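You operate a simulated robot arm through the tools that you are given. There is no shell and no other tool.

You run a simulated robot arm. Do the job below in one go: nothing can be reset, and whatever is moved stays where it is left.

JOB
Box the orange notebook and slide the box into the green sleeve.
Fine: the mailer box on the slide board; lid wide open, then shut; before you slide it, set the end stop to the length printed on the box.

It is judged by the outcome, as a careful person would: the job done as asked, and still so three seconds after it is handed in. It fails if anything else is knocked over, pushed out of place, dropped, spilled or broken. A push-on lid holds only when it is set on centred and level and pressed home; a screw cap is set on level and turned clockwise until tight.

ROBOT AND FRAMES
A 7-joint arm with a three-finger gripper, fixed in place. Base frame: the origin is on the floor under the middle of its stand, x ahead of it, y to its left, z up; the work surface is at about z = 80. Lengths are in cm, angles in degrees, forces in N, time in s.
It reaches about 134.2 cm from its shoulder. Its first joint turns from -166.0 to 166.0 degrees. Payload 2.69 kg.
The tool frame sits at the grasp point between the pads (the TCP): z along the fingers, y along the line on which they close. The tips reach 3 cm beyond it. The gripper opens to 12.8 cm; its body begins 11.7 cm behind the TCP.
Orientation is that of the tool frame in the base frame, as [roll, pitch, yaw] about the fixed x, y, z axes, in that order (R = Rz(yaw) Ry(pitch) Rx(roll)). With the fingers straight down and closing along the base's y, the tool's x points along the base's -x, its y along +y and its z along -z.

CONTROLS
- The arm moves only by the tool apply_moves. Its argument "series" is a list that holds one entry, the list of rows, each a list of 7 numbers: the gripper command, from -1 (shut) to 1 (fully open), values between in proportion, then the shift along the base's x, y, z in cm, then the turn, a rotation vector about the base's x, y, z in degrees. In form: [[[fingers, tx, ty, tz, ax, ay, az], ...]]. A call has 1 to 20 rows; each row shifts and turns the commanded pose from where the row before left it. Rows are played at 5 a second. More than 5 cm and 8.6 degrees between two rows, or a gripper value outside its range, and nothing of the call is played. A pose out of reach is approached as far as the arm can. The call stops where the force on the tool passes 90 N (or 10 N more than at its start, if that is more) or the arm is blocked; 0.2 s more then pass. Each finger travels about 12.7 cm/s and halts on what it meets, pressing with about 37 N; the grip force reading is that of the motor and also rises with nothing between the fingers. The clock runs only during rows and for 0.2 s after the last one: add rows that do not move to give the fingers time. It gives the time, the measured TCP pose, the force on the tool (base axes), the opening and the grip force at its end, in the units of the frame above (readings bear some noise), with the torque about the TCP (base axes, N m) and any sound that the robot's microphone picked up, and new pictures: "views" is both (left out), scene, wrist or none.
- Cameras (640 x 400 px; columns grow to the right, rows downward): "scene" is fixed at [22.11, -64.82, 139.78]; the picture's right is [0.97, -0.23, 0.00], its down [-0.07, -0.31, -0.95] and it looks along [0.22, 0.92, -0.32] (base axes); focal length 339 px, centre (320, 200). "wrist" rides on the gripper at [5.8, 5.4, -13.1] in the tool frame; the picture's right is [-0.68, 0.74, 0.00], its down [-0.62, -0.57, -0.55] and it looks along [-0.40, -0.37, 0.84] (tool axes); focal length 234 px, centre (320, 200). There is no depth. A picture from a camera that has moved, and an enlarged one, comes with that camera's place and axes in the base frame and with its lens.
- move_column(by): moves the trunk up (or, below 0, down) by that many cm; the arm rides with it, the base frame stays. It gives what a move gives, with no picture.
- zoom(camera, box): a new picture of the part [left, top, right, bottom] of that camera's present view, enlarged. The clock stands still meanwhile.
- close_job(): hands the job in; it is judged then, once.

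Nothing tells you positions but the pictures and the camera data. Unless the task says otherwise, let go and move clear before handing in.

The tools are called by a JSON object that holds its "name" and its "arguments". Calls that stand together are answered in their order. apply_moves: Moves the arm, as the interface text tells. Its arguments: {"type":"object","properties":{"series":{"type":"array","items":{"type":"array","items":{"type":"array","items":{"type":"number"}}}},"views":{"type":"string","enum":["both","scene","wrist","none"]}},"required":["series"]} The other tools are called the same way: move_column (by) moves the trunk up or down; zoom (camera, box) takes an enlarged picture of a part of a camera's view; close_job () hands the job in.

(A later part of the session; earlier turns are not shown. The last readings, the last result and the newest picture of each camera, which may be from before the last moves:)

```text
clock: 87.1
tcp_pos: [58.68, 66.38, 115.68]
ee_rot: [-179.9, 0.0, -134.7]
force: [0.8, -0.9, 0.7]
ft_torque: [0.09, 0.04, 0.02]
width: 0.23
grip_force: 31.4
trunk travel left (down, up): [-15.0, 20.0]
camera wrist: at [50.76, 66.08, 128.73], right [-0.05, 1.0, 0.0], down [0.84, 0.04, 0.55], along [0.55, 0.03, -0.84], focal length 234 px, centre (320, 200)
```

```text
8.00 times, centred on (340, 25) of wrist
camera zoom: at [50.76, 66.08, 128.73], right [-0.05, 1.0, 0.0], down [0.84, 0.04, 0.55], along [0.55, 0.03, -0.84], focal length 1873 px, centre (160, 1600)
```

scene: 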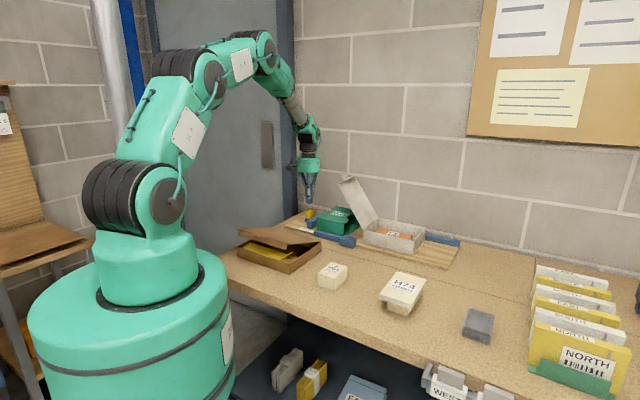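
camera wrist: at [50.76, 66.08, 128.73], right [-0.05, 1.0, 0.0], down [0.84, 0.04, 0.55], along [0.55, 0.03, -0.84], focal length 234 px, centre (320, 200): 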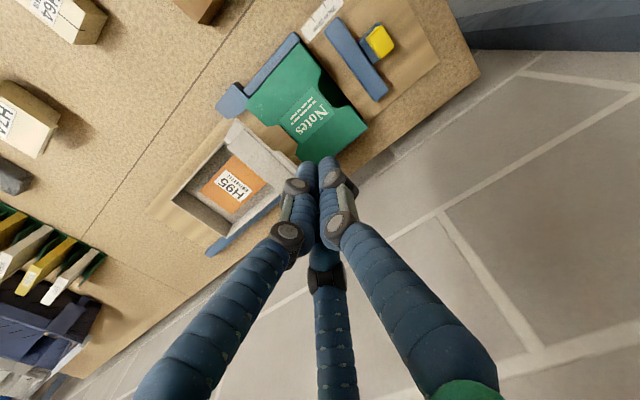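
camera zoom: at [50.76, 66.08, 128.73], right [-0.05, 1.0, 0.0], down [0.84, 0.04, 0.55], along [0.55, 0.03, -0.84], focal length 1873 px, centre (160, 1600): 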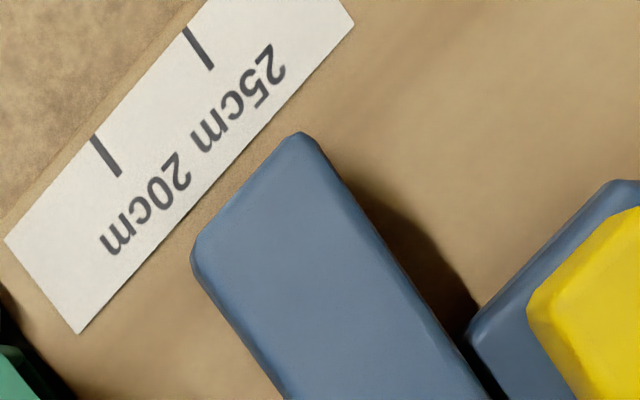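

The stop's face now sits right at the 20 cm tick (both at u ≈ −12.0). Now the lid: I'll descend on its outer side and push it up towards vertical.

{"name": "apply_moves", "arguments": {"series": [[[-1, 0, 0, -3.95, 0, 0, 0], [-1, 0, 0, -3.95, 0, 0, 0], [-1, 0, 0, -3.95, 0, 0, 0], [-1, 0, 0, -3.85, 0, 0, 0], [-1, 0.71, -0.7, 0, 0, 0, 0], [-1, 0.71, -0.7, 0, 0, 0, 0], [-1, 0.71, -0.7, 0, 0, 0, 0], [-1, 0.71, -0.7, 0, 0, 0, 0], [-1, 0.71, -0.7, 0, 0, 0, 0], [-1, 0.71, -0.7, 0, 0, 0, 0], [-1, 0, 0, 0, 0, 0, 0]]], "views": "both"}}

{"name": "zoom", "arguments": {"camera": "scene", "box": [290, 110, 450, 270]}}

```text
clock: 89.5
tcp_pos: [62.94, 62.31, 99.87]
ee_rot: [-180.0, 0.0, -134.7]
force: [-0.5, 2.0, 1.3]
ft_torque: [-0.05, -0.05, 0.04]
width: 0.2
grip_force: 30.7
trunk travel left (down, up): [-15.0, 20.0]
camera wrist: at [55.02, 62.03, 113.1], right [-0.05, 1.0, 0.0], down [0.84, 0.04, 0.55], along [0.55, 0.03, -0.84], focal length 234 px, centre (320, 200)
```

scene: 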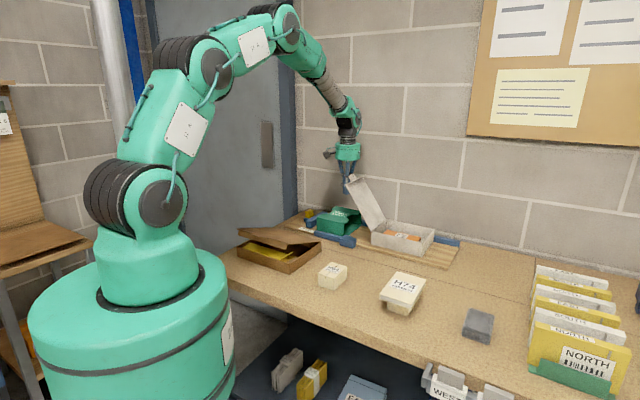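
wrist: 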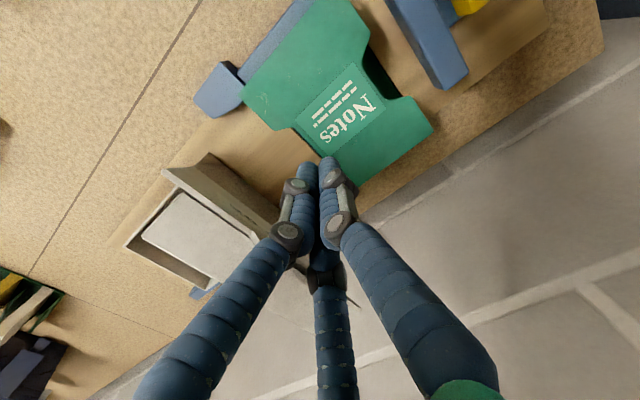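

```text
2.50 times, centred on (370, 190) of scene
camera zoom: at [22.11, -64.82, 139.78], right [0.97, -0.23, 0.0], down [-0.07, -0.31, -0.95], along [0.22, 0.92, -0.32], focal length 847 px, centre (195, 225)
```

zoom: 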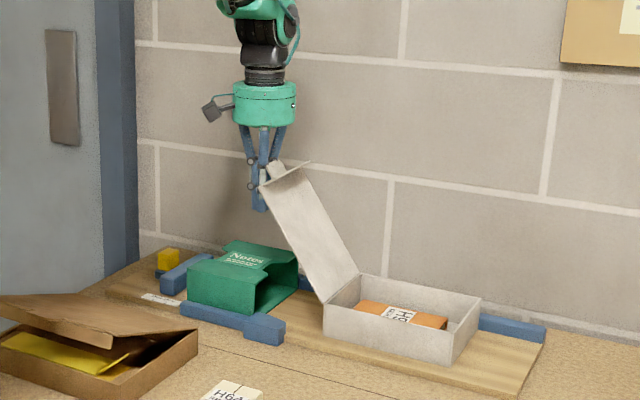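

The lid didn't turn: the box slid about 3 cm to the right instead, still on its board. Pushing sideways isn't right at this angle, so I'll back off and pinch the tab so I can swing the lid about its hinge.

{"name": "apply_moves", "arguments": {"series": [[[-1, -1.4, 1.4, 0, 0, 0, 0], [-1, -1.4, 1.4, 0, 0, 0, 0], [-1, 0, 0, 4.5, 0, 0, 0], [-1, 0, 0, 4.5, 0, 0, 0], [-1, 0, 0, 4.5, 0, 0, 0], [-1, 0, 0, 0, 0, 0, 0]]], "views": "both"}}

{"name": "zoom", "arguments": {"camera": "scene", "box": [310, 150, 470, 280]}}

{"name": "zoom", "arguments": {"camera": "wrist", "box": [100, 60, 340, 260]}}

```text
clock: 90.9
tcp_pos: [59.86, 65.15, 113.29]
ee_rot: [-180.0, -0.1, -134.7]
force: [-0.7, -0.2, 0.0]
ft_torque: [0.01, -0.04, 0.0]
width: 0.2
grip_force: 31.6
trunk travel left (down, up): [-15.0, 20.0]
camera wrist: at [52.02, 64.79, 126.55], right [-0.05, 1.0, 0.0], down [0.84, 0.04, 0.55], along [0.55, 0.03, -0.84], focal length 234 px, centre (320, 200)
```

scene: 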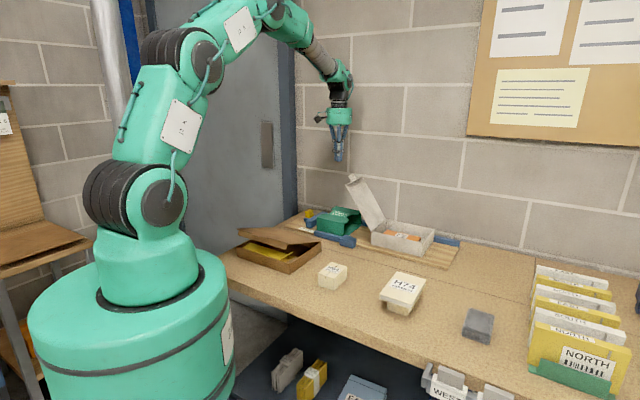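
wrist: 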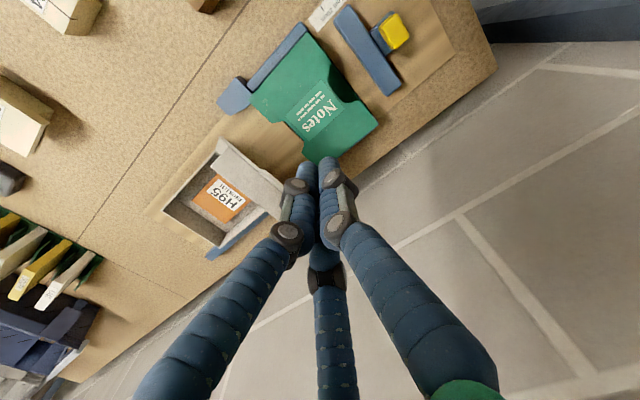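

```text
3.08 times, centred on (390, 215) of scene
camera zoom: at [22.11, -64.82, 139.78], right [0.97, -0.23, 0.0], down [-0.07, -0.31, -0.95], along [0.22, 0.92, -0.32], focal length 1042 px, centre (105, 154)
```

zoom: 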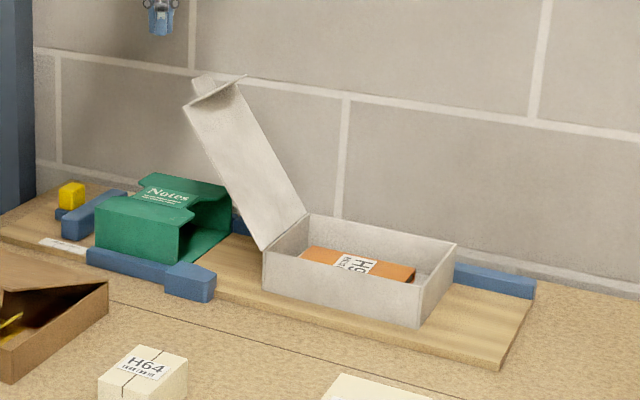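

```text
2.00 times, centred on (220, 160) of wrist
camera zoom: at [52.02, 64.79, 126.55], right [-0.05, 1.0, 0.0], down [0.84, 0.04, 0.55], along [0.55, 0.03, -0.84], focal length 468 px, centre (520, 280)
```

zoom: 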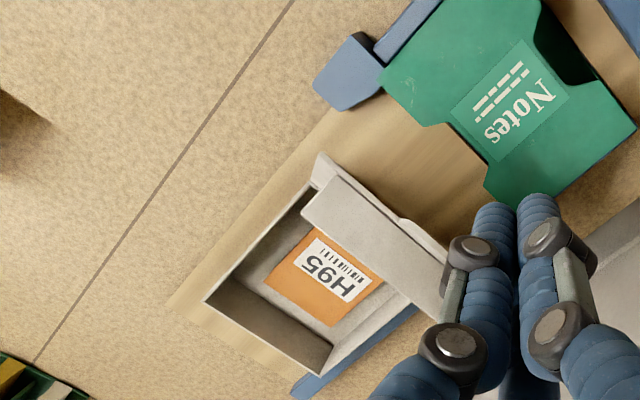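

The box's hinge is now at u ≈ 15.1, and the lid leans at about 124.5°. I'll tilt the gripper to line up with the lid and approach the tab with the fingers slightly open.

{"name": "apply_moves", "arguments": {"series": [[[-0.06, 0.29, -0.29, 0.3, -4.84, -4.91, 0], [-0.06, 0.29, -0.29, 0, -4.84, -4.91, 0], [-0.06, 0.29, -0.29, -0.5, -4.84, -4.91, 0], [-0.06, 0.29, -0.29, -1.0, -4.84, -4.91, 0], [-0.06, 0.2, -0.4, -1.2, -4.84, -4.91, 0], [-0.06, 0, 0, 0, 0, 0, 0]]], "views": "both"}}

{"name": "zoom", "arguments": {"camera": "scene", "box": [300, 90, 440, 260]}}

{"name": "zoom", "arguments": {"camera": "wrist", "box": [160, 60, 480, 300]}}

```text
clock: 92.3
tcp_pos: [61.42, 63.7, 111.04]
ee_rot: [-145.4, 0.1, -134.7]
force: [0.3, 0.5, 0.0]
ft_torque: [-0.05, -0.01, 0.02]
width: 6.0
grip_force: 0.1
trunk travel left (down, up): [-15.0, 20.0]
camera wrist: at [48.94, 67.91, 118.87], right [0.05, 0.91, -0.42], down [0.54, 0.33, 0.77], along [0.84, -0.26, -0.48], focal length 234 px, centre (320, 200)
```

scene: 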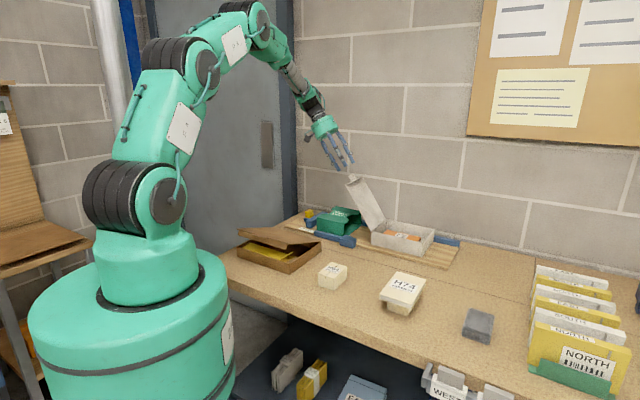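
wrist: 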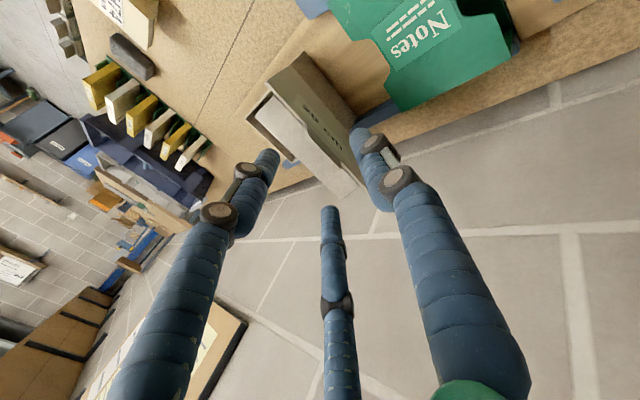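

```text
2.35 times, centred on (370, 175) of scene
camera zoom: at [22.11, -64.82, 139.78], right [0.97, -0.23, 0.0], down [-0.07, -0.31, -0.95], along [0.22, 0.92, -0.32], focal length 797 px, centre (202, 259)
```

zoom: 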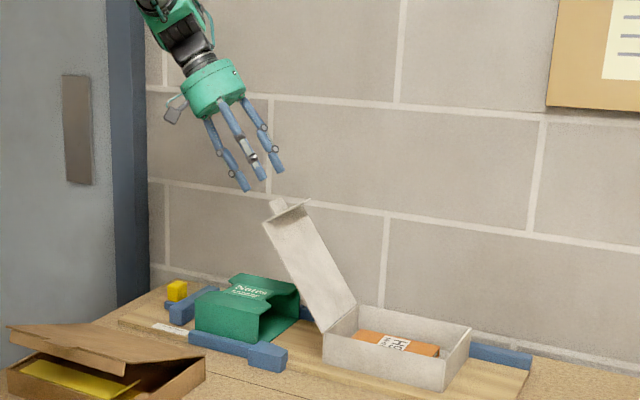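

```text
1.67 times, centred on (320, 180) of wrist
camera zoom: at [48.94, 67.91, 118.87], right [0.05, 0.91, -0.42], down [0.54, 0.33, 0.77], along [0.84, -0.26, -0.48], focal length 390 px, centre (320, 233)
```

zoom: 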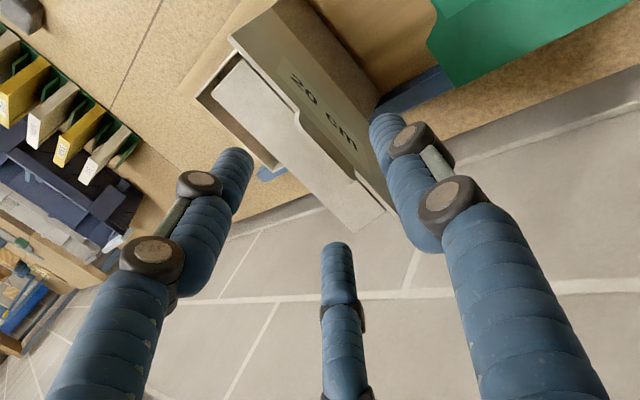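

The tab lies about 0.7 cm towards the single finger from the grip axis. I'll correct that and advance so the tab goes between the fingers.

{"name": "apply_moves", "arguments": {"series": [[[-0.06, -0.55, 0.27, -0.4, 0, 0, 0], [-0.06, 0.605, -0.597, -1.236, 0, 0, 0], [-0.06, 0.605, -0.597, -1.236, 0, 0, 0], [-0.06, 0.605, -0.597, -1.236, 0, 0, 0], [-0.06, 0, 0, 0, 0, 0, 0]]], "views": "both"}}

{"name": "zoom", "arguments": {"camera": "scene", "box": [320, 120, 420, 220]}}

{"name": "zoom", "arguments": {"camera": "wrist", "box": [220, 100, 420, 250]}}

```text
clock: 93.5
tcp_pos: [62.8, 62.21, 106.95]
ee_rot: [-145.4, 0.1, -134.7]
force: [0.2, -0.5, -0.4]
ft_torque: [0.0, 0.0, 0.0]
width: 6.02
grip_force: 0.0
trunk travel left (down, up): [-15.0, 20.0]
camera wrist: at [50.21, 66.38, 114.66], right [0.04, 0.91, -0.42], down [0.54, 0.33, 0.77], along [0.84, -0.26, -0.48], focal length 234 px, centre (320, 200)
```

scene: 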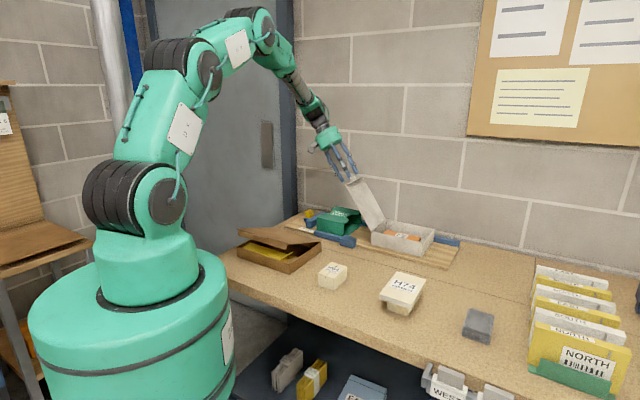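
wrist: 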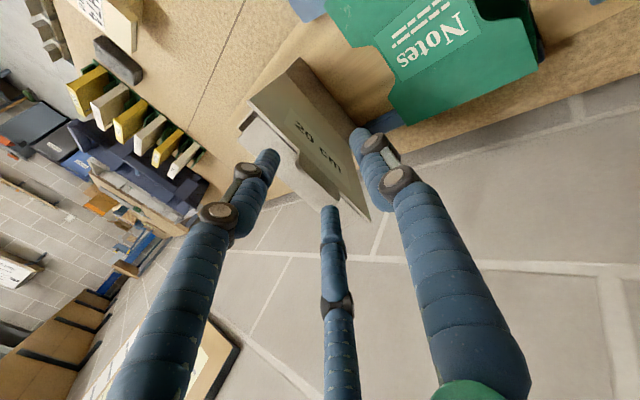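

```text
4.00 times, centred on (370, 170) of scene
camera zoom: at [22.11, -64.82, 139.78], right [0.97, -0.23, 0.0], down [-0.07, -0.31, -0.95], along [0.22, 0.92, -0.32], focal length 1355 px, centre (120, 320)
```

zoom: 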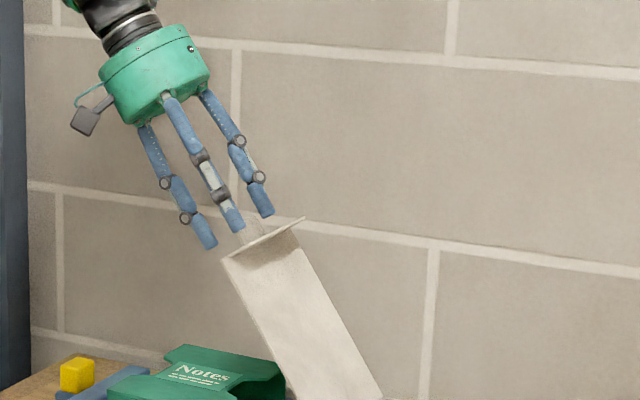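

```text
2.67 times, centred on (320, 175) of wrist
camera zoom: at [50.21, 66.38, 114.66], right [0.04, 0.91, -0.42], down [0.54, 0.33, 0.77], along [0.84, -0.26, -0.48], focal length 624 px, centre (320, 267)
```

zoom: 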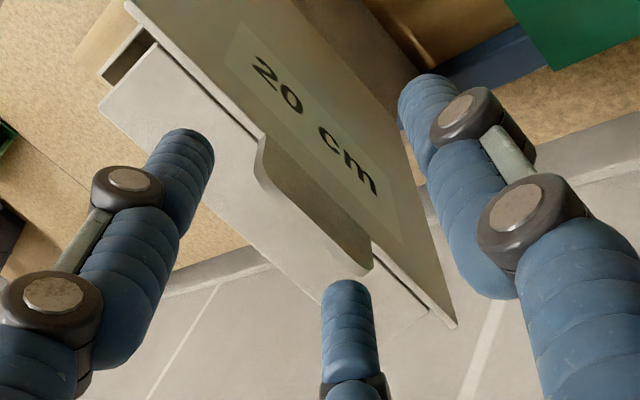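

The tab is centred between the fingers. I'll advance another 0.5 cm and close on it.

{"name": "apply_moves", "arguments": {"series": [[[-0.06, 0.2, -0.2, -0.41, 0, 0, 0], [-0.3, 0, 0, 0, 0, 0, 0], [-0.5, 0, 0, 0, 0, 0, 0], [-0.7, 0, 0, 0, 0, 0, 0], [-0.85, 0, 0, 0, 0, 0, 0], [-1, 0, 0, 0, 0, 0, 0], [-1, 0, 0, 0, 0, 0, 0]]], "views": "both"}}

{"name": "zoom", "arguments": {"camera": "scene", "box": [320, 140, 460, 280]}}

{"name": "zoom", "arguments": {"camera": "wrist", "box": [220, 100, 420, 250]}}

```text
clock: 95.1
tcp_pos: [63.09, 62.0, 106.53]
ee_rot: [-145.5, 0.1, -134.7]
force: [1.2, -2.0, 1.9]
ft_torque: [-0.29, -0.23, 0.0]
width: 0.84
grip_force: 36.4
trunk travel left (down, up): [-15.0, 20.0]
camera wrist: at [50.4, 66.16, 114.29], right [0.04, 0.91, -0.42], down [0.54, 0.33, 0.77], along [0.84, -0.26, -0.48], focal length 234 px, centre (320, 200)
```

scene: 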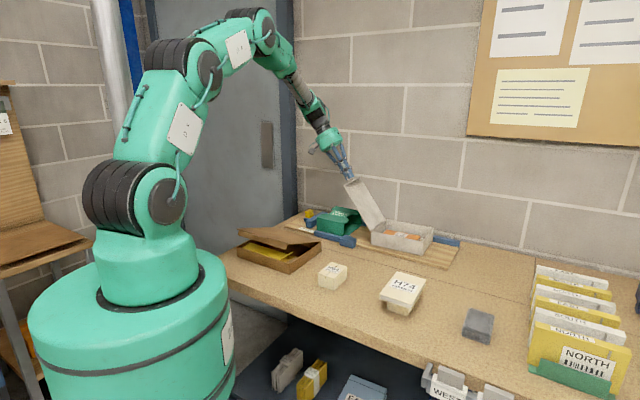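
wrist: 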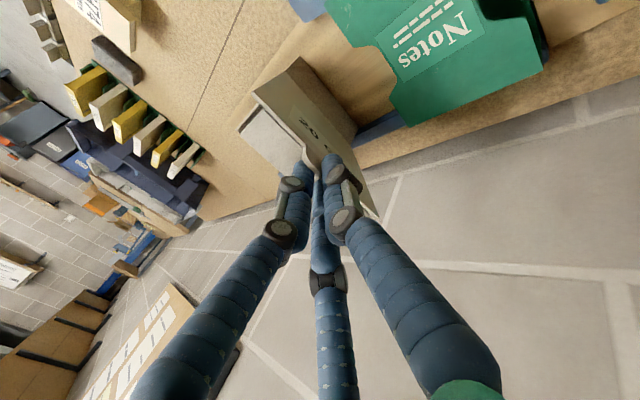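

```text
2.86 times, centred on (390, 210) of scene
camera zoom: at [22.11, -64.82, 139.78], right [0.97, -0.23, 0.0], down [-0.07, -0.31, -0.95], along [0.22, 0.92, -0.32], focal length 968 px, centre (120, 171)
```

zoom: 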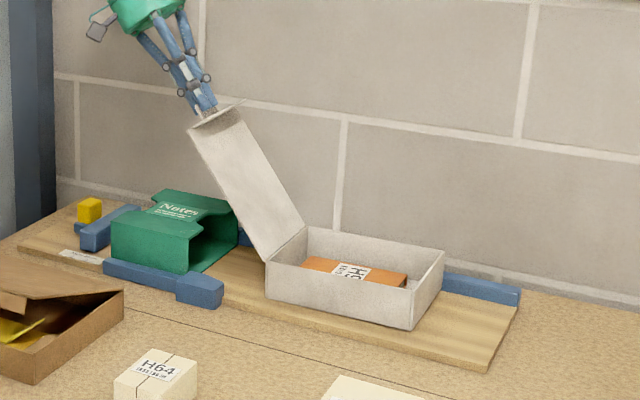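

```text
2.67 times, centred on (320, 175) of wrist
camera zoom: at [50.4, 66.16, 114.29], right [0.04, 0.91, -0.42], down [0.54, 0.33, 0.77], along [0.84, -0.26, -0.48], focal length 624 px, centre (320, 267)
```

zoom: 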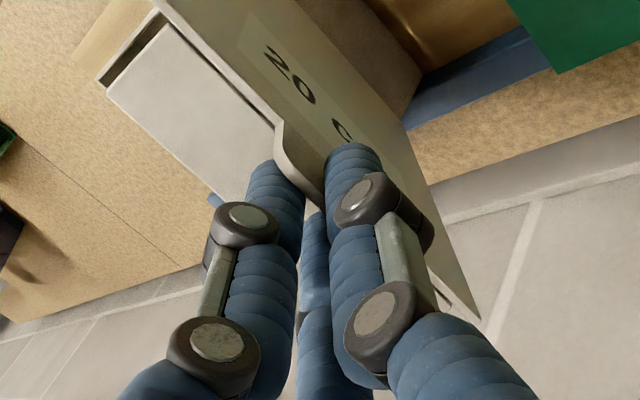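

The tab is pinched firmly (36 N). I'll swing the lid about its hinge, with the gripper turning along with it.

{"name": "apply_moves", "arguments": {"series": [[[-1, 1.004, -0.99, 0.91, 2.81, 2.85, 0], [-1, 1.047, -1.032, 0.81, 2.81, 2.85, 0], [-1, 1.082, -1.067, 0.7, 2.81, 2.85, 0], [-1, 1.118, -1.102, 0.6, 2.81, 2.85, 0], [-1, 1.146, -1.13, 0.48, 2.81, 2.85, 0], [-1, 0, 0, 0, 0, 0, 0]]], "views": "both"}}

{"name": "zoom", "arguments": {"camera": "scene", "box": [320, 140, 460, 280]}}

```text
clock: 96.5
tcp_pos: [68.37, 56.75, 110.21]
ee_rot: [-165.6, 0.1, -134.8]
force: [-1.1, -2.1, 6.7]
ft_torque: [-0.54, 0.06, -0.24]
width: 0.81
grip_force: 35.7
trunk travel left (down, up): [-15.0, 20.0]
camera wrist: at [58.24, 58.47, 121.62], right [-0.03, 0.98, -0.18], down [0.73, 0.15, 0.67], along [0.69, -0.11, -0.72], focal length 234 px, centre (320, 200)
```

scene: 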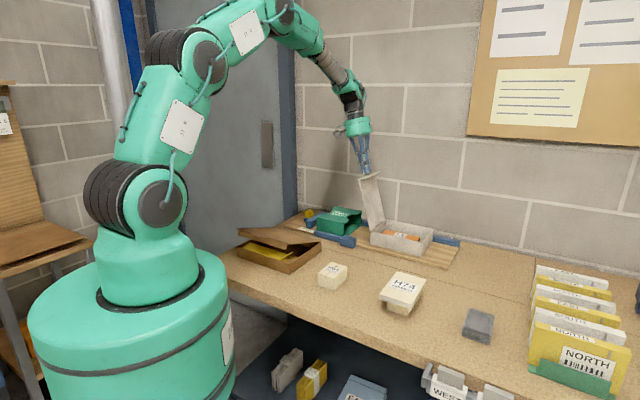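
wrist: 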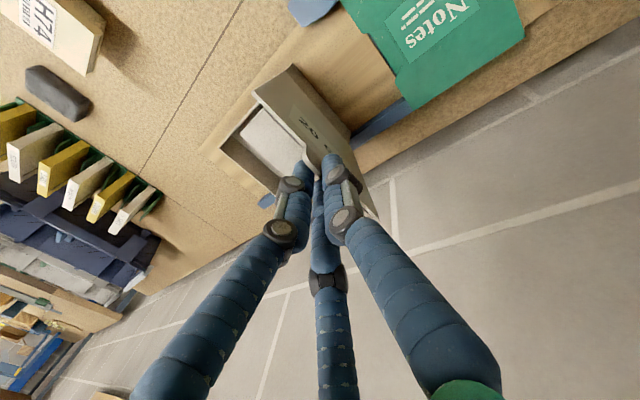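

```text
2.86 times, centred on (390, 210) of scene
camera zoom: at [22.11, -64.82, 139.78], right [0.97, -0.23, 0.0], down [-0.07, -0.31, -0.95], along [0.22, 0.92, -0.32], focal length 968 px, centre (120, 171)
```

zoom: 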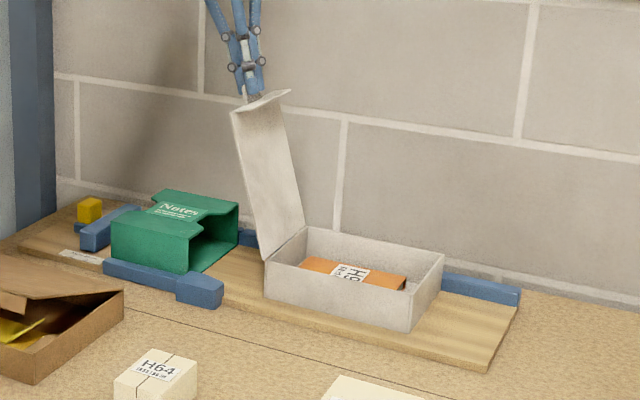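

{"name": "apply_moves", "arguments": {"series": [[[-1, 1.161, -1.144, 0.42, 2.81, 2.85, 0], [-1, 1.182, -1.165, 0.3, 2.81, 2.85, 0], [-1, 1.189, -1.172, 0.14, 2.81, 2.85, 0], [-1, 1.189, -1.172, 0.02, 2.81, 2.85, 0], [-1, 1.196, -1.179, -0.09, 2.81, 2.85, 0], [-1, 0, 0, 0, 0, 0, 0]]], "views": "both"}}

{"name": "zoom", "arguments": {"camera": "scene", "box": [320, 140, 460, 280]}}

```text
clock: 97.9
tcp_pos: [74.29, 50.74, 111.17]
ee_rot: [174.4, 0.0, -134.8]
force: [-1.3, -6.0, 15.7]
ft_torque: [-0.44, -0.01, -0.14]
width: 0.78
grip_force: 35.9
trunk travel left (down, up): [-15.0, 20.0]
camera wrist: at [67.27, 49.45, 124.71], right [-0.04, 1.0, 0.07], down [0.87, 0.0, 0.49], along [0.49, 0.08, -0.87], focal length 234 px, centre (320, 200)
```

scene: 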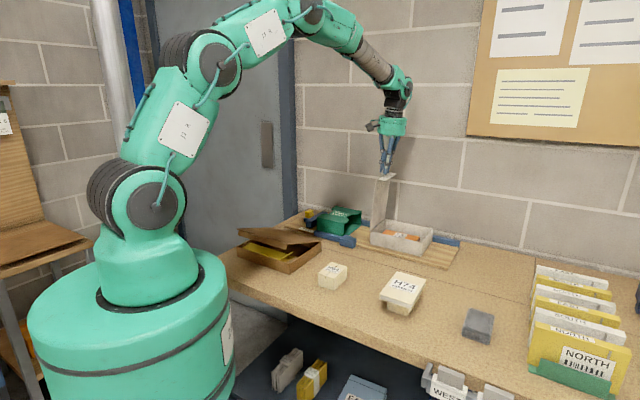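
wrist: 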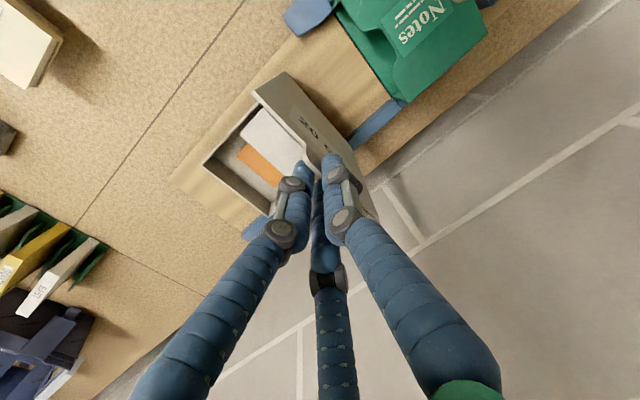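

```text
2.86 times, centred on (390, 210) of scene
camera zoom: at [22.11, -64.82, 139.78], right [0.97, -0.23, 0.0], down [-0.07, -0.31, -0.95], along [0.22, 0.92, -0.32], focal length 968 px, centre (120, 171)
```

zoom: 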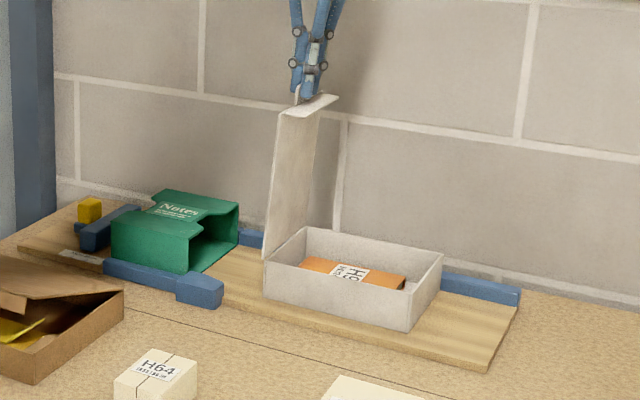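

{"name": "apply_moves", "arguments": {"series": [[[-1, 1.182, -1.165, 0.0, 2.81, 2.85, 0], [-1, 1.175, -1.158, -0.2, 2.81, 2.85, 0], [-1, 1.146, -1.13, -0.44, 2.81, 2.85, 0], [-1, 1.132, -1.116, -0.56, 2.81, 2.85, 0], [-1, 1.096, -1.081, -0.66, 2.81, 2.85, 0], [-1, 0, 0, 0, 0, 0, 0]]], "views": "both"}}

{"name": "zoom", "arguments": {"camera": "scene", "box": [320, 140, 460, 280]}}

```text
clock: 99.3
tcp_pos: [80.11, 45.12, 108.81]
ee_rot: [154.3, -0.2, -134.7]
force: [-0.5, 0.2, -1.8]
ft_torque: [0.01, 0.01, 0.03]
width: 0.82
grip_force: 35.6
trunk travel left (down, up): [-15.0, 20.0]
camera wrist: at [76.49, 40.41, 123.05], right [0.0, 0.95, 0.32], down [0.96, -0.09, 0.25], along [0.26, 0.3, -0.92], focal length 234 px, centre (320, 200)
```

scene: 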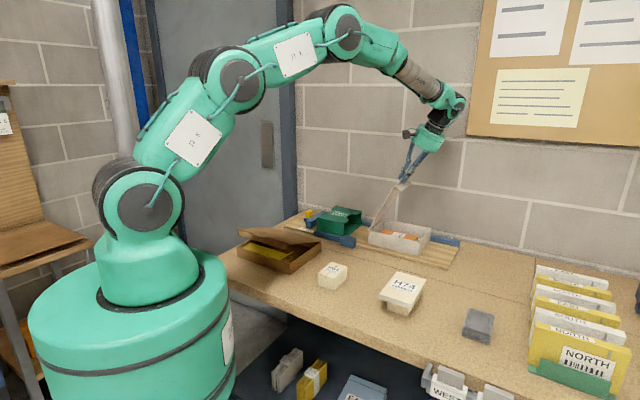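
wrist: 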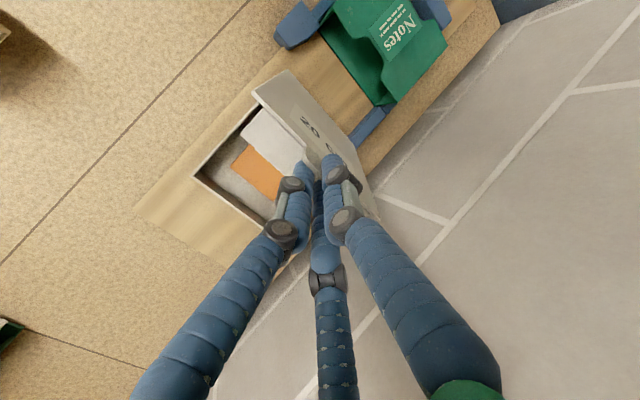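

```text
2.86 times, centred on (390, 210) of scene
camera zoom: at [22.11, -64.82, 139.78], right [0.97, -0.23, 0.0], down [-0.07, -0.31, -0.95], along [0.22, 0.92, -0.32], focal length 968 px, centre (120, 171)
```

zoom: 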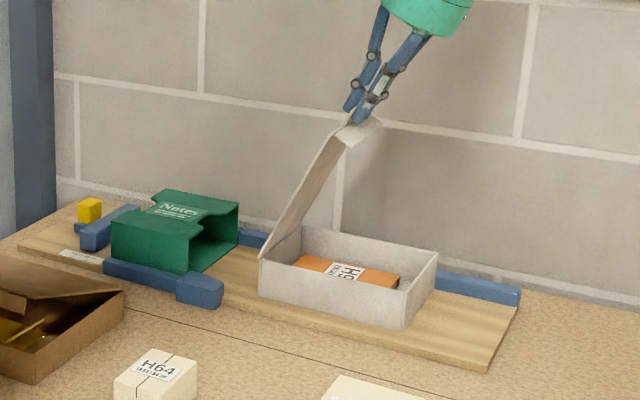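

{"name": "apply_moves", "arguments": {"series": [[[-1, 1.061, -1.046, -0.76, 2.81, 2.85, 0], [-1, 1.018, -1.004, -0.87, 2.81, 2.85, 0], [-1, 0.975, -0.962, -0.97, 2.81, 2.85, 0], [-1, 0.926, -0.913, -1.06, 2.81, 2.85, 0], [-1, 0, 0, 0, 0, 0, 0]]], "views": "both"}}

{"name": "zoom", "arguments": {"camera": "scene", "box": [320, 140, 460, 280]}}

```text
clock: 100.5
tcp_pos: [83.93, 41.35, 105.33]
ee_rot: [138.3, -0.1, -134.7]
force: [-0.8, -1.3, -0.9]
ft_torque: [-0.14, 0.05, -0.03]
width: 0.83
grip_force: 35.6
trunk travel left (down, up): [-15.0, 20.0]
camera wrist: at [83.33, 33.86, 118.72], right [0.09, 0.87, 0.49], down [0.99, -0.12, 0.03], along [0.09, 0.48, -0.87], focal length 234 px, centre (320, 200)
```

scene: 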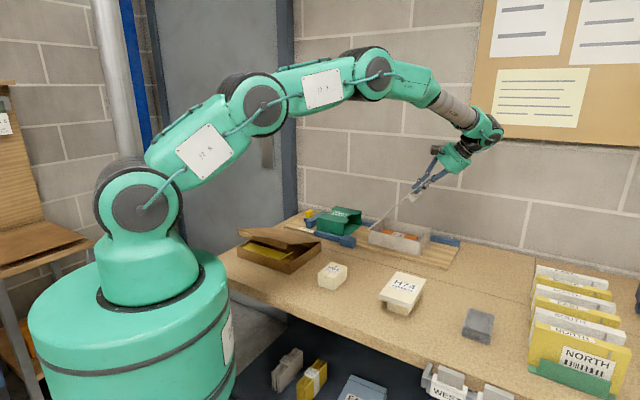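
wrist: 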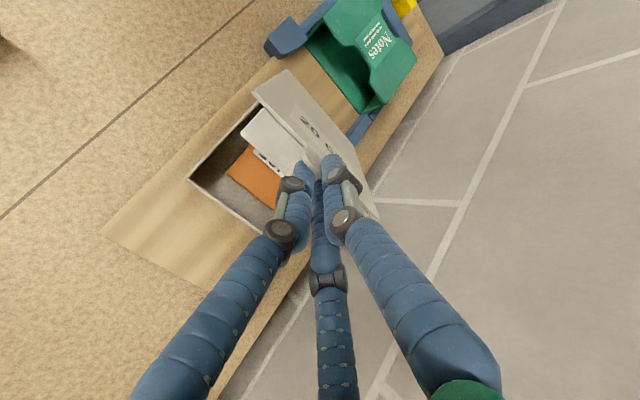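

```text
2.86 times, centred on (390, 210) of scene
camera zoom: at [22.11, -64.82, 139.78], right [0.97, -0.23, 0.0], down [-0.07, -0.31, -0.95], along [0.22, 0.92, -0.32], focal length 968 px, centre (120, 171)
```

zoom: 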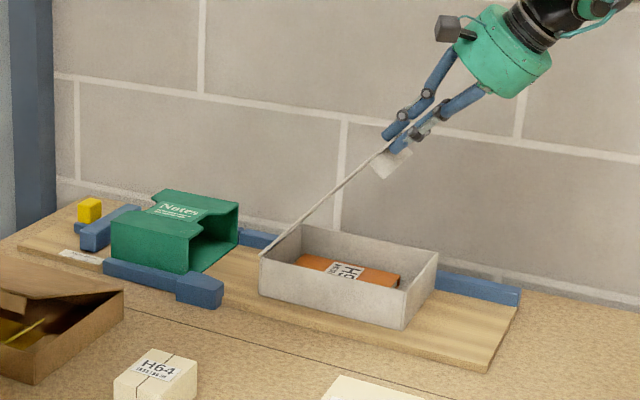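

{"name": "apply_moves", "arguments": {"series": [[[-1, 0.869, -0.856, -1.15, 2.81, 2.85, 0], [-1, 0.812, -0.8, -1.23, 2.81, 2.85, 0], [-1, 0.748, -0.737, -1.3, 2.81, 2.85, 0], [-1, 0.684, -0.674, -1.38, 2.81, 2.85, 0], [-1, 0, 0, 0, 0, 0, 0]]], "views": "both"}}

{"name": "zoom", "arguments": {"camera": "scene", "box": [320, 140, 460, 280]}}

```text
clock: 101.7
tcp_pos: [87.24, 38.21, 100.23]
ee_rot: [122.4, -0.3, -134.6]
force: [-1.0, 0.0, -0.9]
ft_torque: [-0.15, 0.0, 0.01]
width: 0.78
grip_force: 36.0
trunk travel left (down, up): [-15.0, 20.0]
camera wrist: at [88.9, 28.3, 111.76], right [0.2, 0.76, 0.62], down [0.98, -0.1, -0.19], along [-0.08, 0.64, -0.76], focal length 234 px, centre (320, 200)
```

scene: 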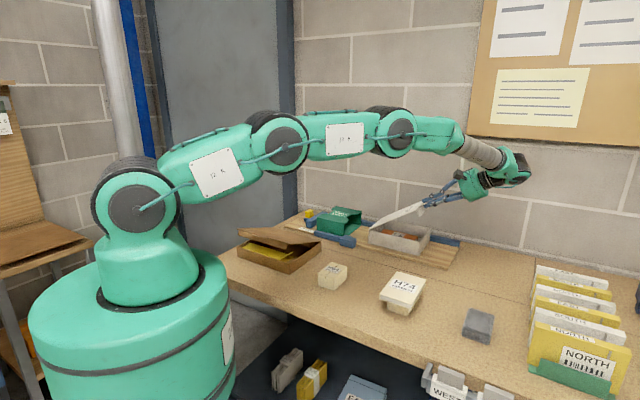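
wrist: 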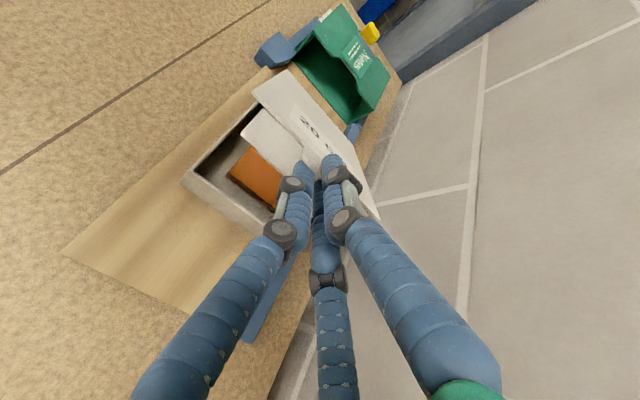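

```text
2.86 times, centred on (390, 210) of scene
camera zoom: at [22.11, -64.82, 139.78], right [0.97, -0.23, 0.0], down [-0.07, -0.31, -0.95], along [0.22, 0.92, -0.32], focal length 968 px, centre (120, 171)
```

zoom: 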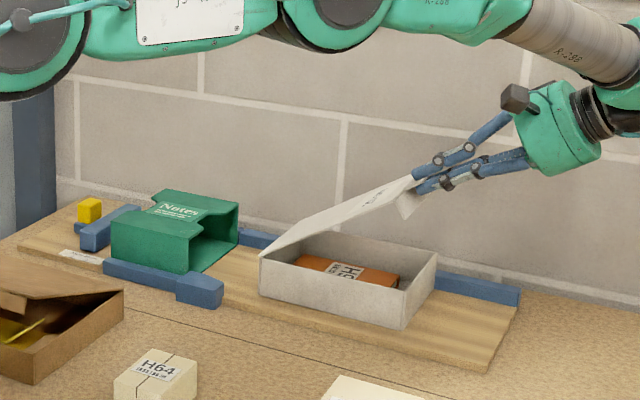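

The lid is down to about 33° and the arm is near full stretch. I'll loosen the pinch into a loose cage, so the tab can pivot between the fingers, and keep lowering.

{"name": "apply_moves", "arguments": {"series": [[[-0.8, 0, 0, 0, 0, 0, 0], [-0.66, 0, 0, 0, 0, 0, 0], [-0.66, 0, 0, 0, 0, 0, 0]]], "views": "none"}}

{"name": "zoom", "arguments": {"camera": "scene", "box": [360, 160, 480, 260]}}

{"name": "zoom", "arguments": {"camera": "wrist", "box": [220, 80, 420, 250]}}

```text
clock: 102.5
tcp_pos: [87.12, 38.16, 100.24]
ee_rot: [122.4, -0.1, -134.7]
force: [0.3, 0.8, -0.4]
ft_torque: [0.0, 0.02, 0.01]
width: 2.17
grip_force: 0.1
trunk travel left (down, up): [-15.0, 20.0]
```

```text
4.00 times, centred on (420, 210) of scene
camera zoom: at [22.11, -64.82, 139.78], right [0.97, -0.23, 0.0], down [-0.07, -0.31, -0.95], along [0.22, 0.92, -0.32], focal length 1355 px, centre (-80, 160)
```

zoom: 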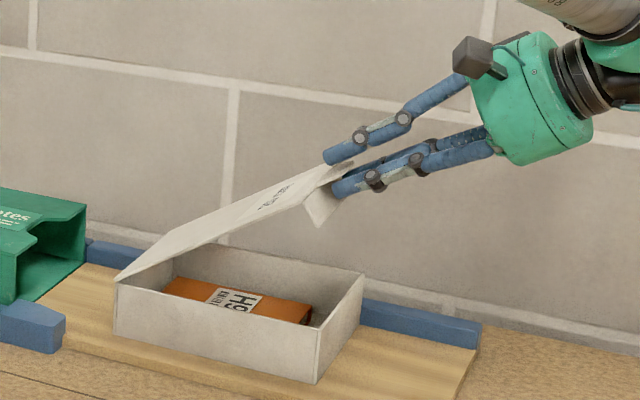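

```text
2.35 times, centred on (320, 165) of wrist
camera zoom: at [88.85, 28.32, 111.84], right [0.2, 0.76, 0.62], down [0.98, -0.1, -0.18], along [-0.08, 0.64, -0.76], focal length 551 px, centre (320, 282)
```

zoom: 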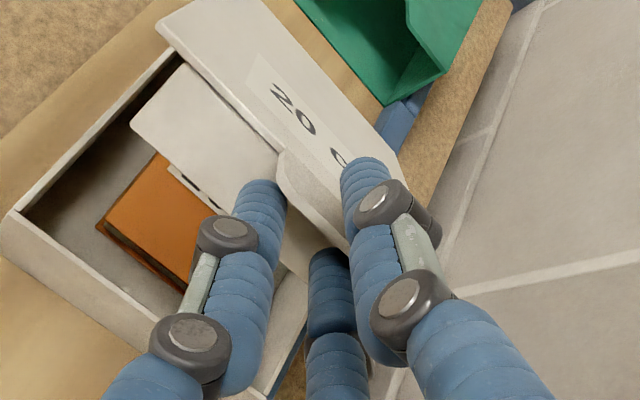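

{"name": "apply_moves", "arguments": {"series": [[[-0.45, 0, 0, 0, 0, 0, 0], [-0.45, 0.641, -0.632, -1.6, -1.4, -1.42, 0], [-0.45, 0.463, -0.456, -1.34, -1.4, -1.42, 0], [-0.45, 0.384, -0.379, -1.39, -1.4, -1.42, 0], [-0.45, 0, 0, 0, 0, 0, 0]]], "views": "none"}}

{"name": "zoom", "arguments": {"camera": "scene", "box": [360, 160, 480, 260]}}

{"name": "zoom", "arguments": {"camera": "wrist", "box": [220, 80, 420, 250]}}

```text
clock: 103.7
tcp_pos: [88.59, 36.71, 95.9]
ee_rot: [128.3, -0.1, -134.6]
force: [0.7, 0.2, -0.1]
ft_torque: [0.03, 0.02, 0.0]
width: 3.52
grip_force: 0.0
trunk travel left (down, up): [-15.0, 20.0]
```

```text
4.00 times, centred on (420, 210) of scene
camera zoom: at [22.11, -64.82, 139.78], right [0.97, -0.23, 0.0], down [-0.07, -0.31, -0.95], along [0.22, 0.92, -0.32], focal length 1355 px, centre (-80, 160)
```

zoom: 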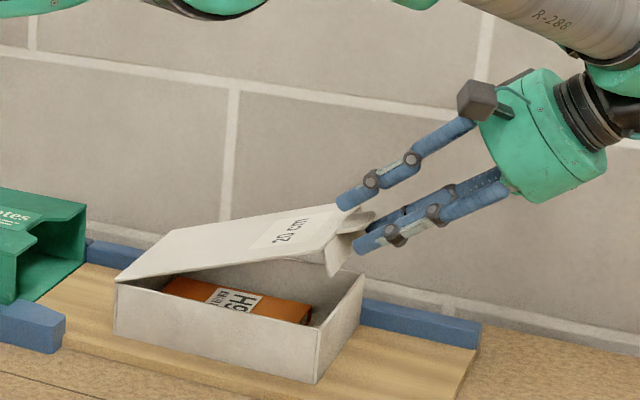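

```text
2.35 times, centred on (320, 165) of wrist
camera zoom: at [89.43, 27.66, 108.34], right [0.15, 0.8, 0.58], down [0.99, -0.11, -0.1], along [-0.02, 0.58, -0.81], focal length 551 px, centre (320, 282)
```

zoom: 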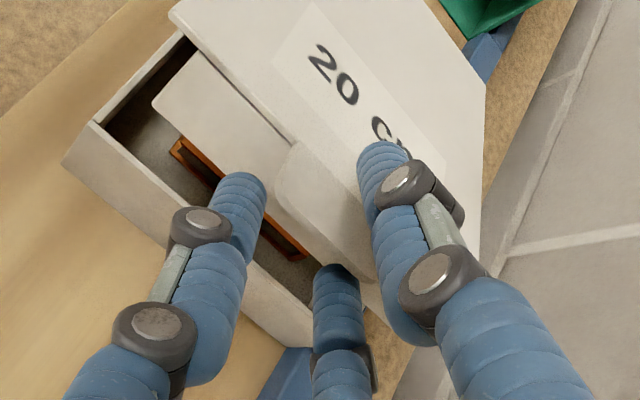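

{"name": "apply_moves", "arguments": {"series": [[[-0.45, 0.313, -0.309, -1.42, -1.4, -1.42, 0], [-0.45, 0.235, -0.232, -1.46, -1.4, -1.42, 0], [-0.45, 0, 0, 0, 0, 0, 0]]], "views": "none"}}

{"name": "zoom", "arguments": {"camera": "scene", "box": [360, 160, 480, 260]}}

{"name": "zoom", "arguments": {"camera": "wrist", "box": [220, 80, 420, 250]}}

```text
clock: 104.5
tcp_pos: [89.12, 36.22, 93.15]
ee_rot: [132.4, -0.1, -134.7]
force: [-0.7, -0.1, 0.0]
ft_torque: [-0.05, 0.03, 0.0]
width: 3.51
grip_force: 0.0
trunk travel left (down, up): [-15.0, 20.0]
```

```text
4.00 times, centred on (420, 210) of scene
camera zoom: at [22.11, -64.82, 139.78], right [0.97, -0.23, 0.0], down [-0.07, -0.31, -0.95], along [0.22, 0.92, -0.32], focal length 1355 px, centre (-80, 160)
```

zoom: 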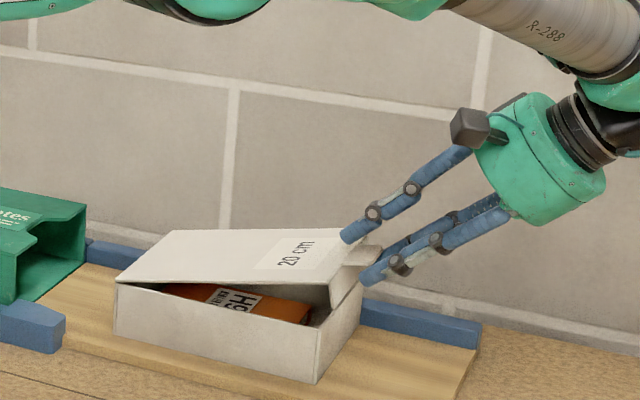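

```text
2.35 times, centred on (320, 165) of wrist
camera zoom: at [89.32, 27.8, 105.95], right [0.12, 0.83, 0.54], down [0.99, -0.12, -0.05], along [0.02, 0.54, -0.84], focal length 551 px, centre (320, 282)
```

zoom: 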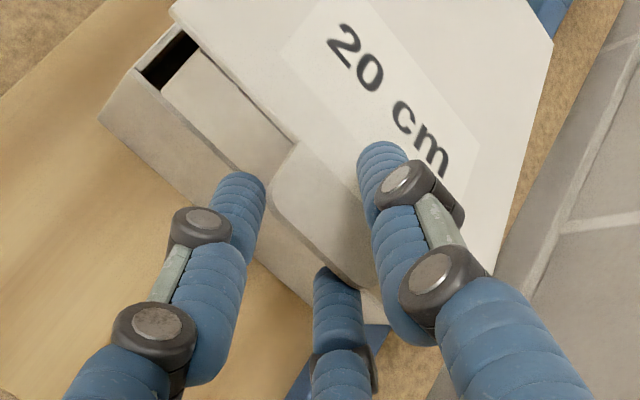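

{"name": "zoom", "arguments": {"camera": "wrist", "box": [245, 90, 345, 180]}}

{"name": "zoom", "arguments": {"camera": "scene", "box": [420, 210, 470, 260]}}

```text
4.44 times, centred on (295, 135) of wrist
camera zoom: at [89.32, 27.8, 105.95], right [0.12, 0.83, 0.54], down [0.99, -0.12, -0.05], along [0.02, 0.54, -0.84], focal length 1041 px, centre (431, 489)
```

zoom: 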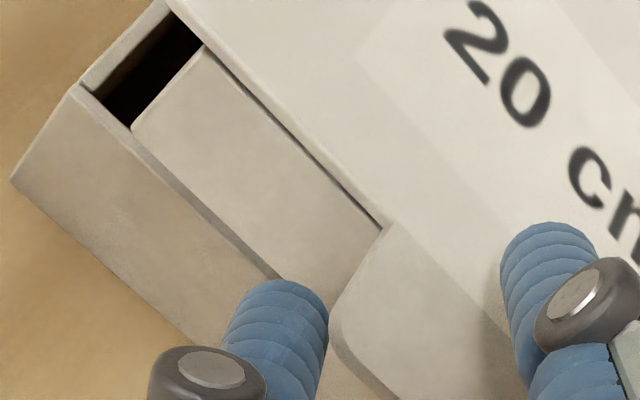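

```text
8.00 times, centred on (445, 235) of scene
camera zoom: at [22.11, -64.82, 139.78], right [0.97, -0.23, 0.0], down [-0.07, -0.31, -0.95], along [0.22, 0.92, -0.32], focal length 2710 px, centre (-680, -80)
```

zoom: 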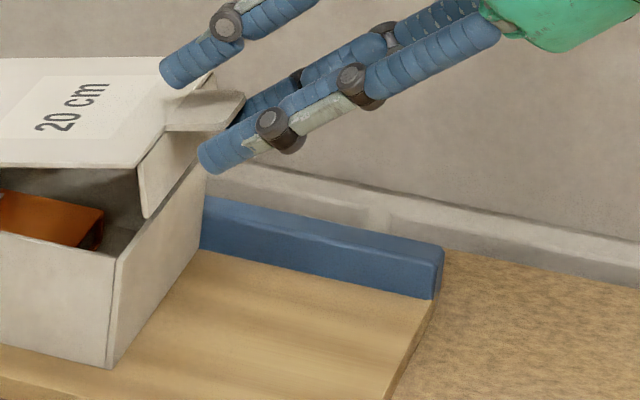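

{"name": "apply_moves", "arguments": {"series": [[[-0.45, 0.164, -0.161, -1.48, -1.4, -1.42, 0], [-0.45, 0, 0, 0, 0, 0, 0]]], "views": "none"}}

{"name": "zoom", "arguments": {"camera": "wrist", "box": [245, 90, 345, 180]}}

{"name": "zoom", "arguments": {"camera": "scene", "box": [410, 205, 470, 260]}}

```text
clock: 105.1
tcp_pos: [89.14, 36.03, 91.68]
ee_rot: [134.4, 0.0, -134.8]
force: [-0.6, 0.2, -0.2]
ft_torque: [0.0, 0.0, 0.01]
width: 3.54
grip_force: 0.0
trunk travel left (down, up): [-15.0, 20.0]
```

```text
4.44 times, centred on (295, 135) of wrist
camera zoom: at [89.17, 27.91, 104.68], right [0.11, 0.84, 0.52], down [0.99, -0.12, -0.02], along [0.04, 0.52, -0.85], focal length 1041 px, centre (431, 489)
```

zoom: 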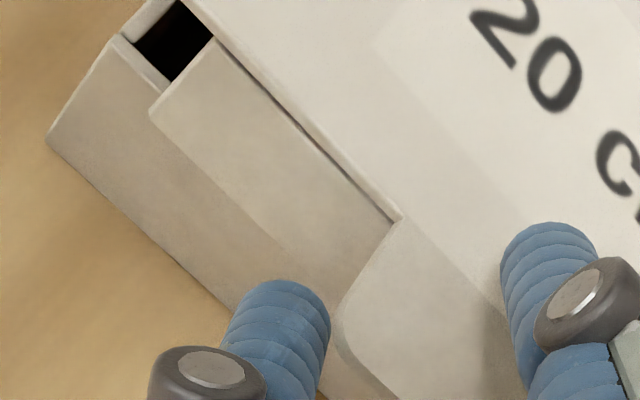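

```text
7.27 times, centred on (440, 232) of scene
camera zoom: at [22.11, -64.82, 139.78], right [0.97, -0.23, 0.0], down [-0.07, -0.31, -0.95], along [0.22, 0.92, -0.32], focal length 2464 px, centre (-553, -36)
```

zoom: 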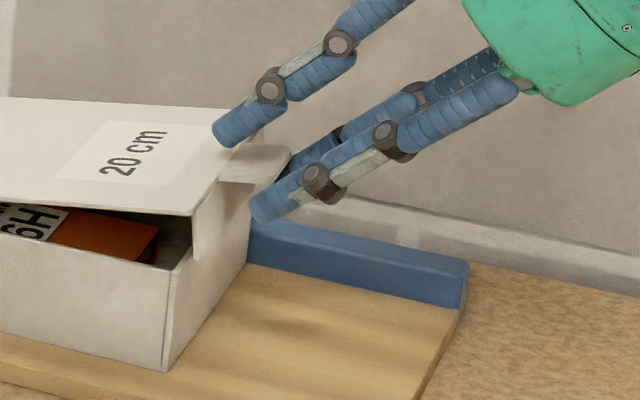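

The flap is passing just outside the end wall, as it was originally. I'll keep lowering.

{"name": "apply_moves", "arguments": {"series": [[[-0.45, 0.085, -0.084, -0.75, -0.7, -0.71, 0], [-0.45, 0.085, -0.084, -0.75, -0.7, -0.71, 0], [-0.45, 0, 0, 0, 0, 0, 0]]], "views": "none"}}

{"name": "zoom", "arguments": {"camera": "wrist", "box": [225, 60, 385, 200]}}

{"name": "zoom", "arguments": {"camera": "scene", "box": [400, 195, 470, 260]}}

```text
clock: 105.9
tcp_pos: [89.5, 35.81, 90.09]
ee_rot: [136.4, -0.1, -134.6]
force: [0.7, 0.3, 0.6]
ft_torque: [0.01, 0.01, 0.0]
width: 3.49
grip_force: 0.2
trunk travel left (down, up): [-15.0, 20.0]
```

```text
2.86 times, centred on (305, 130) of wrist
camera zoom: at [89.1, 28.0, 103.36], right [0.1, 0.86, 0.51], down [0.99, -0.12, 0.01], along [0.06, 0.5, -0.86], focal length 669 px, centre (363, 400)
```

zoom: 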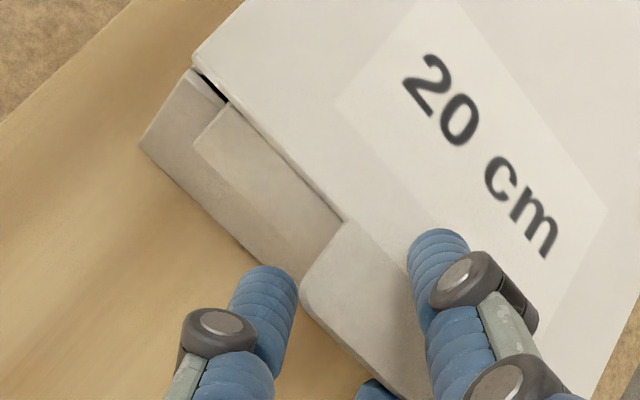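

```text
6.15 times, centred on (435, 228) of scene
camera zoom: at [22.11, -64.82, 139.78], right [0.97, -0.23, 0.0], down [-0.07, -0.31, -0.95], along [0.22, 0.92, -0.32], focal length 2085 px, centre (-388, 31)
```

zoom: 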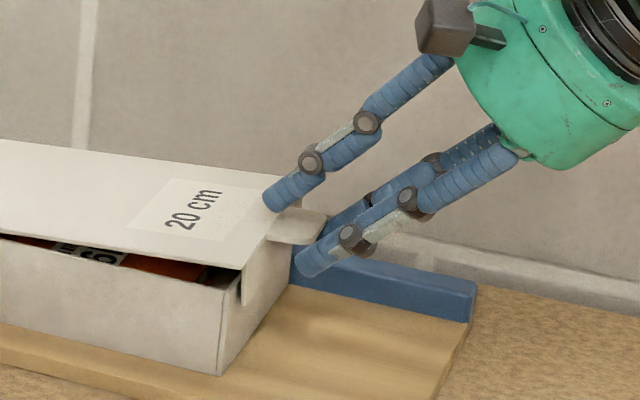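

{"name": "apply_moves", "arguments": {"series": [[[-0.45, 0.03, -0.03, -0.5, 0, 0, 0], [-0.45, 0.0, 0.0, -0.4, 0, 0, 0], [-0.45, 0, 0, 0, 0, 0, 0]]], "views": "none"}}

{"name": "zoom", "arguments": {"camera": "scene", "box": [400, 195, 470, 260]}}

```text
clock: 106.7
tcp_pos: [89.49, 35.78, 89.07]
ee_rot: [136.4, 0.0, -134.7]
force: [-0.7, 0.2, 0.0]
ft_torque: [-0.01, 0.01, -0.02]
width: 3.53
grip_force: 0.1
trunk travel left (down, up): [-15.0, 20.0]
```

```text
6.15 times, centred on (435, 228) of scene
camera zoom: at [22.11, -64.82, 139.78], right [0.97, -0.23, 0.0], down [-0.07, -0.31, -0.95], along [0.22, 0.92, -0.32], focal length 2085 px, centre (-388, 31)
```

zoom: 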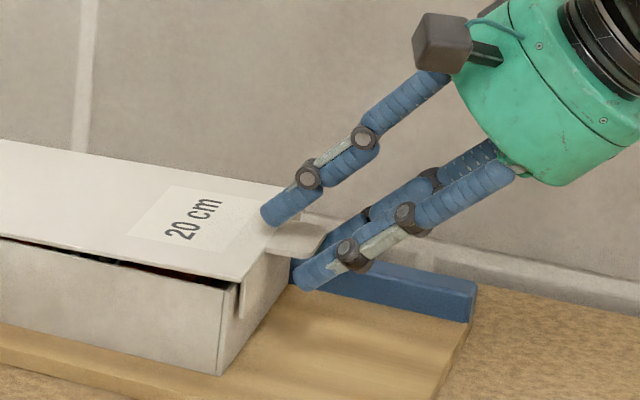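

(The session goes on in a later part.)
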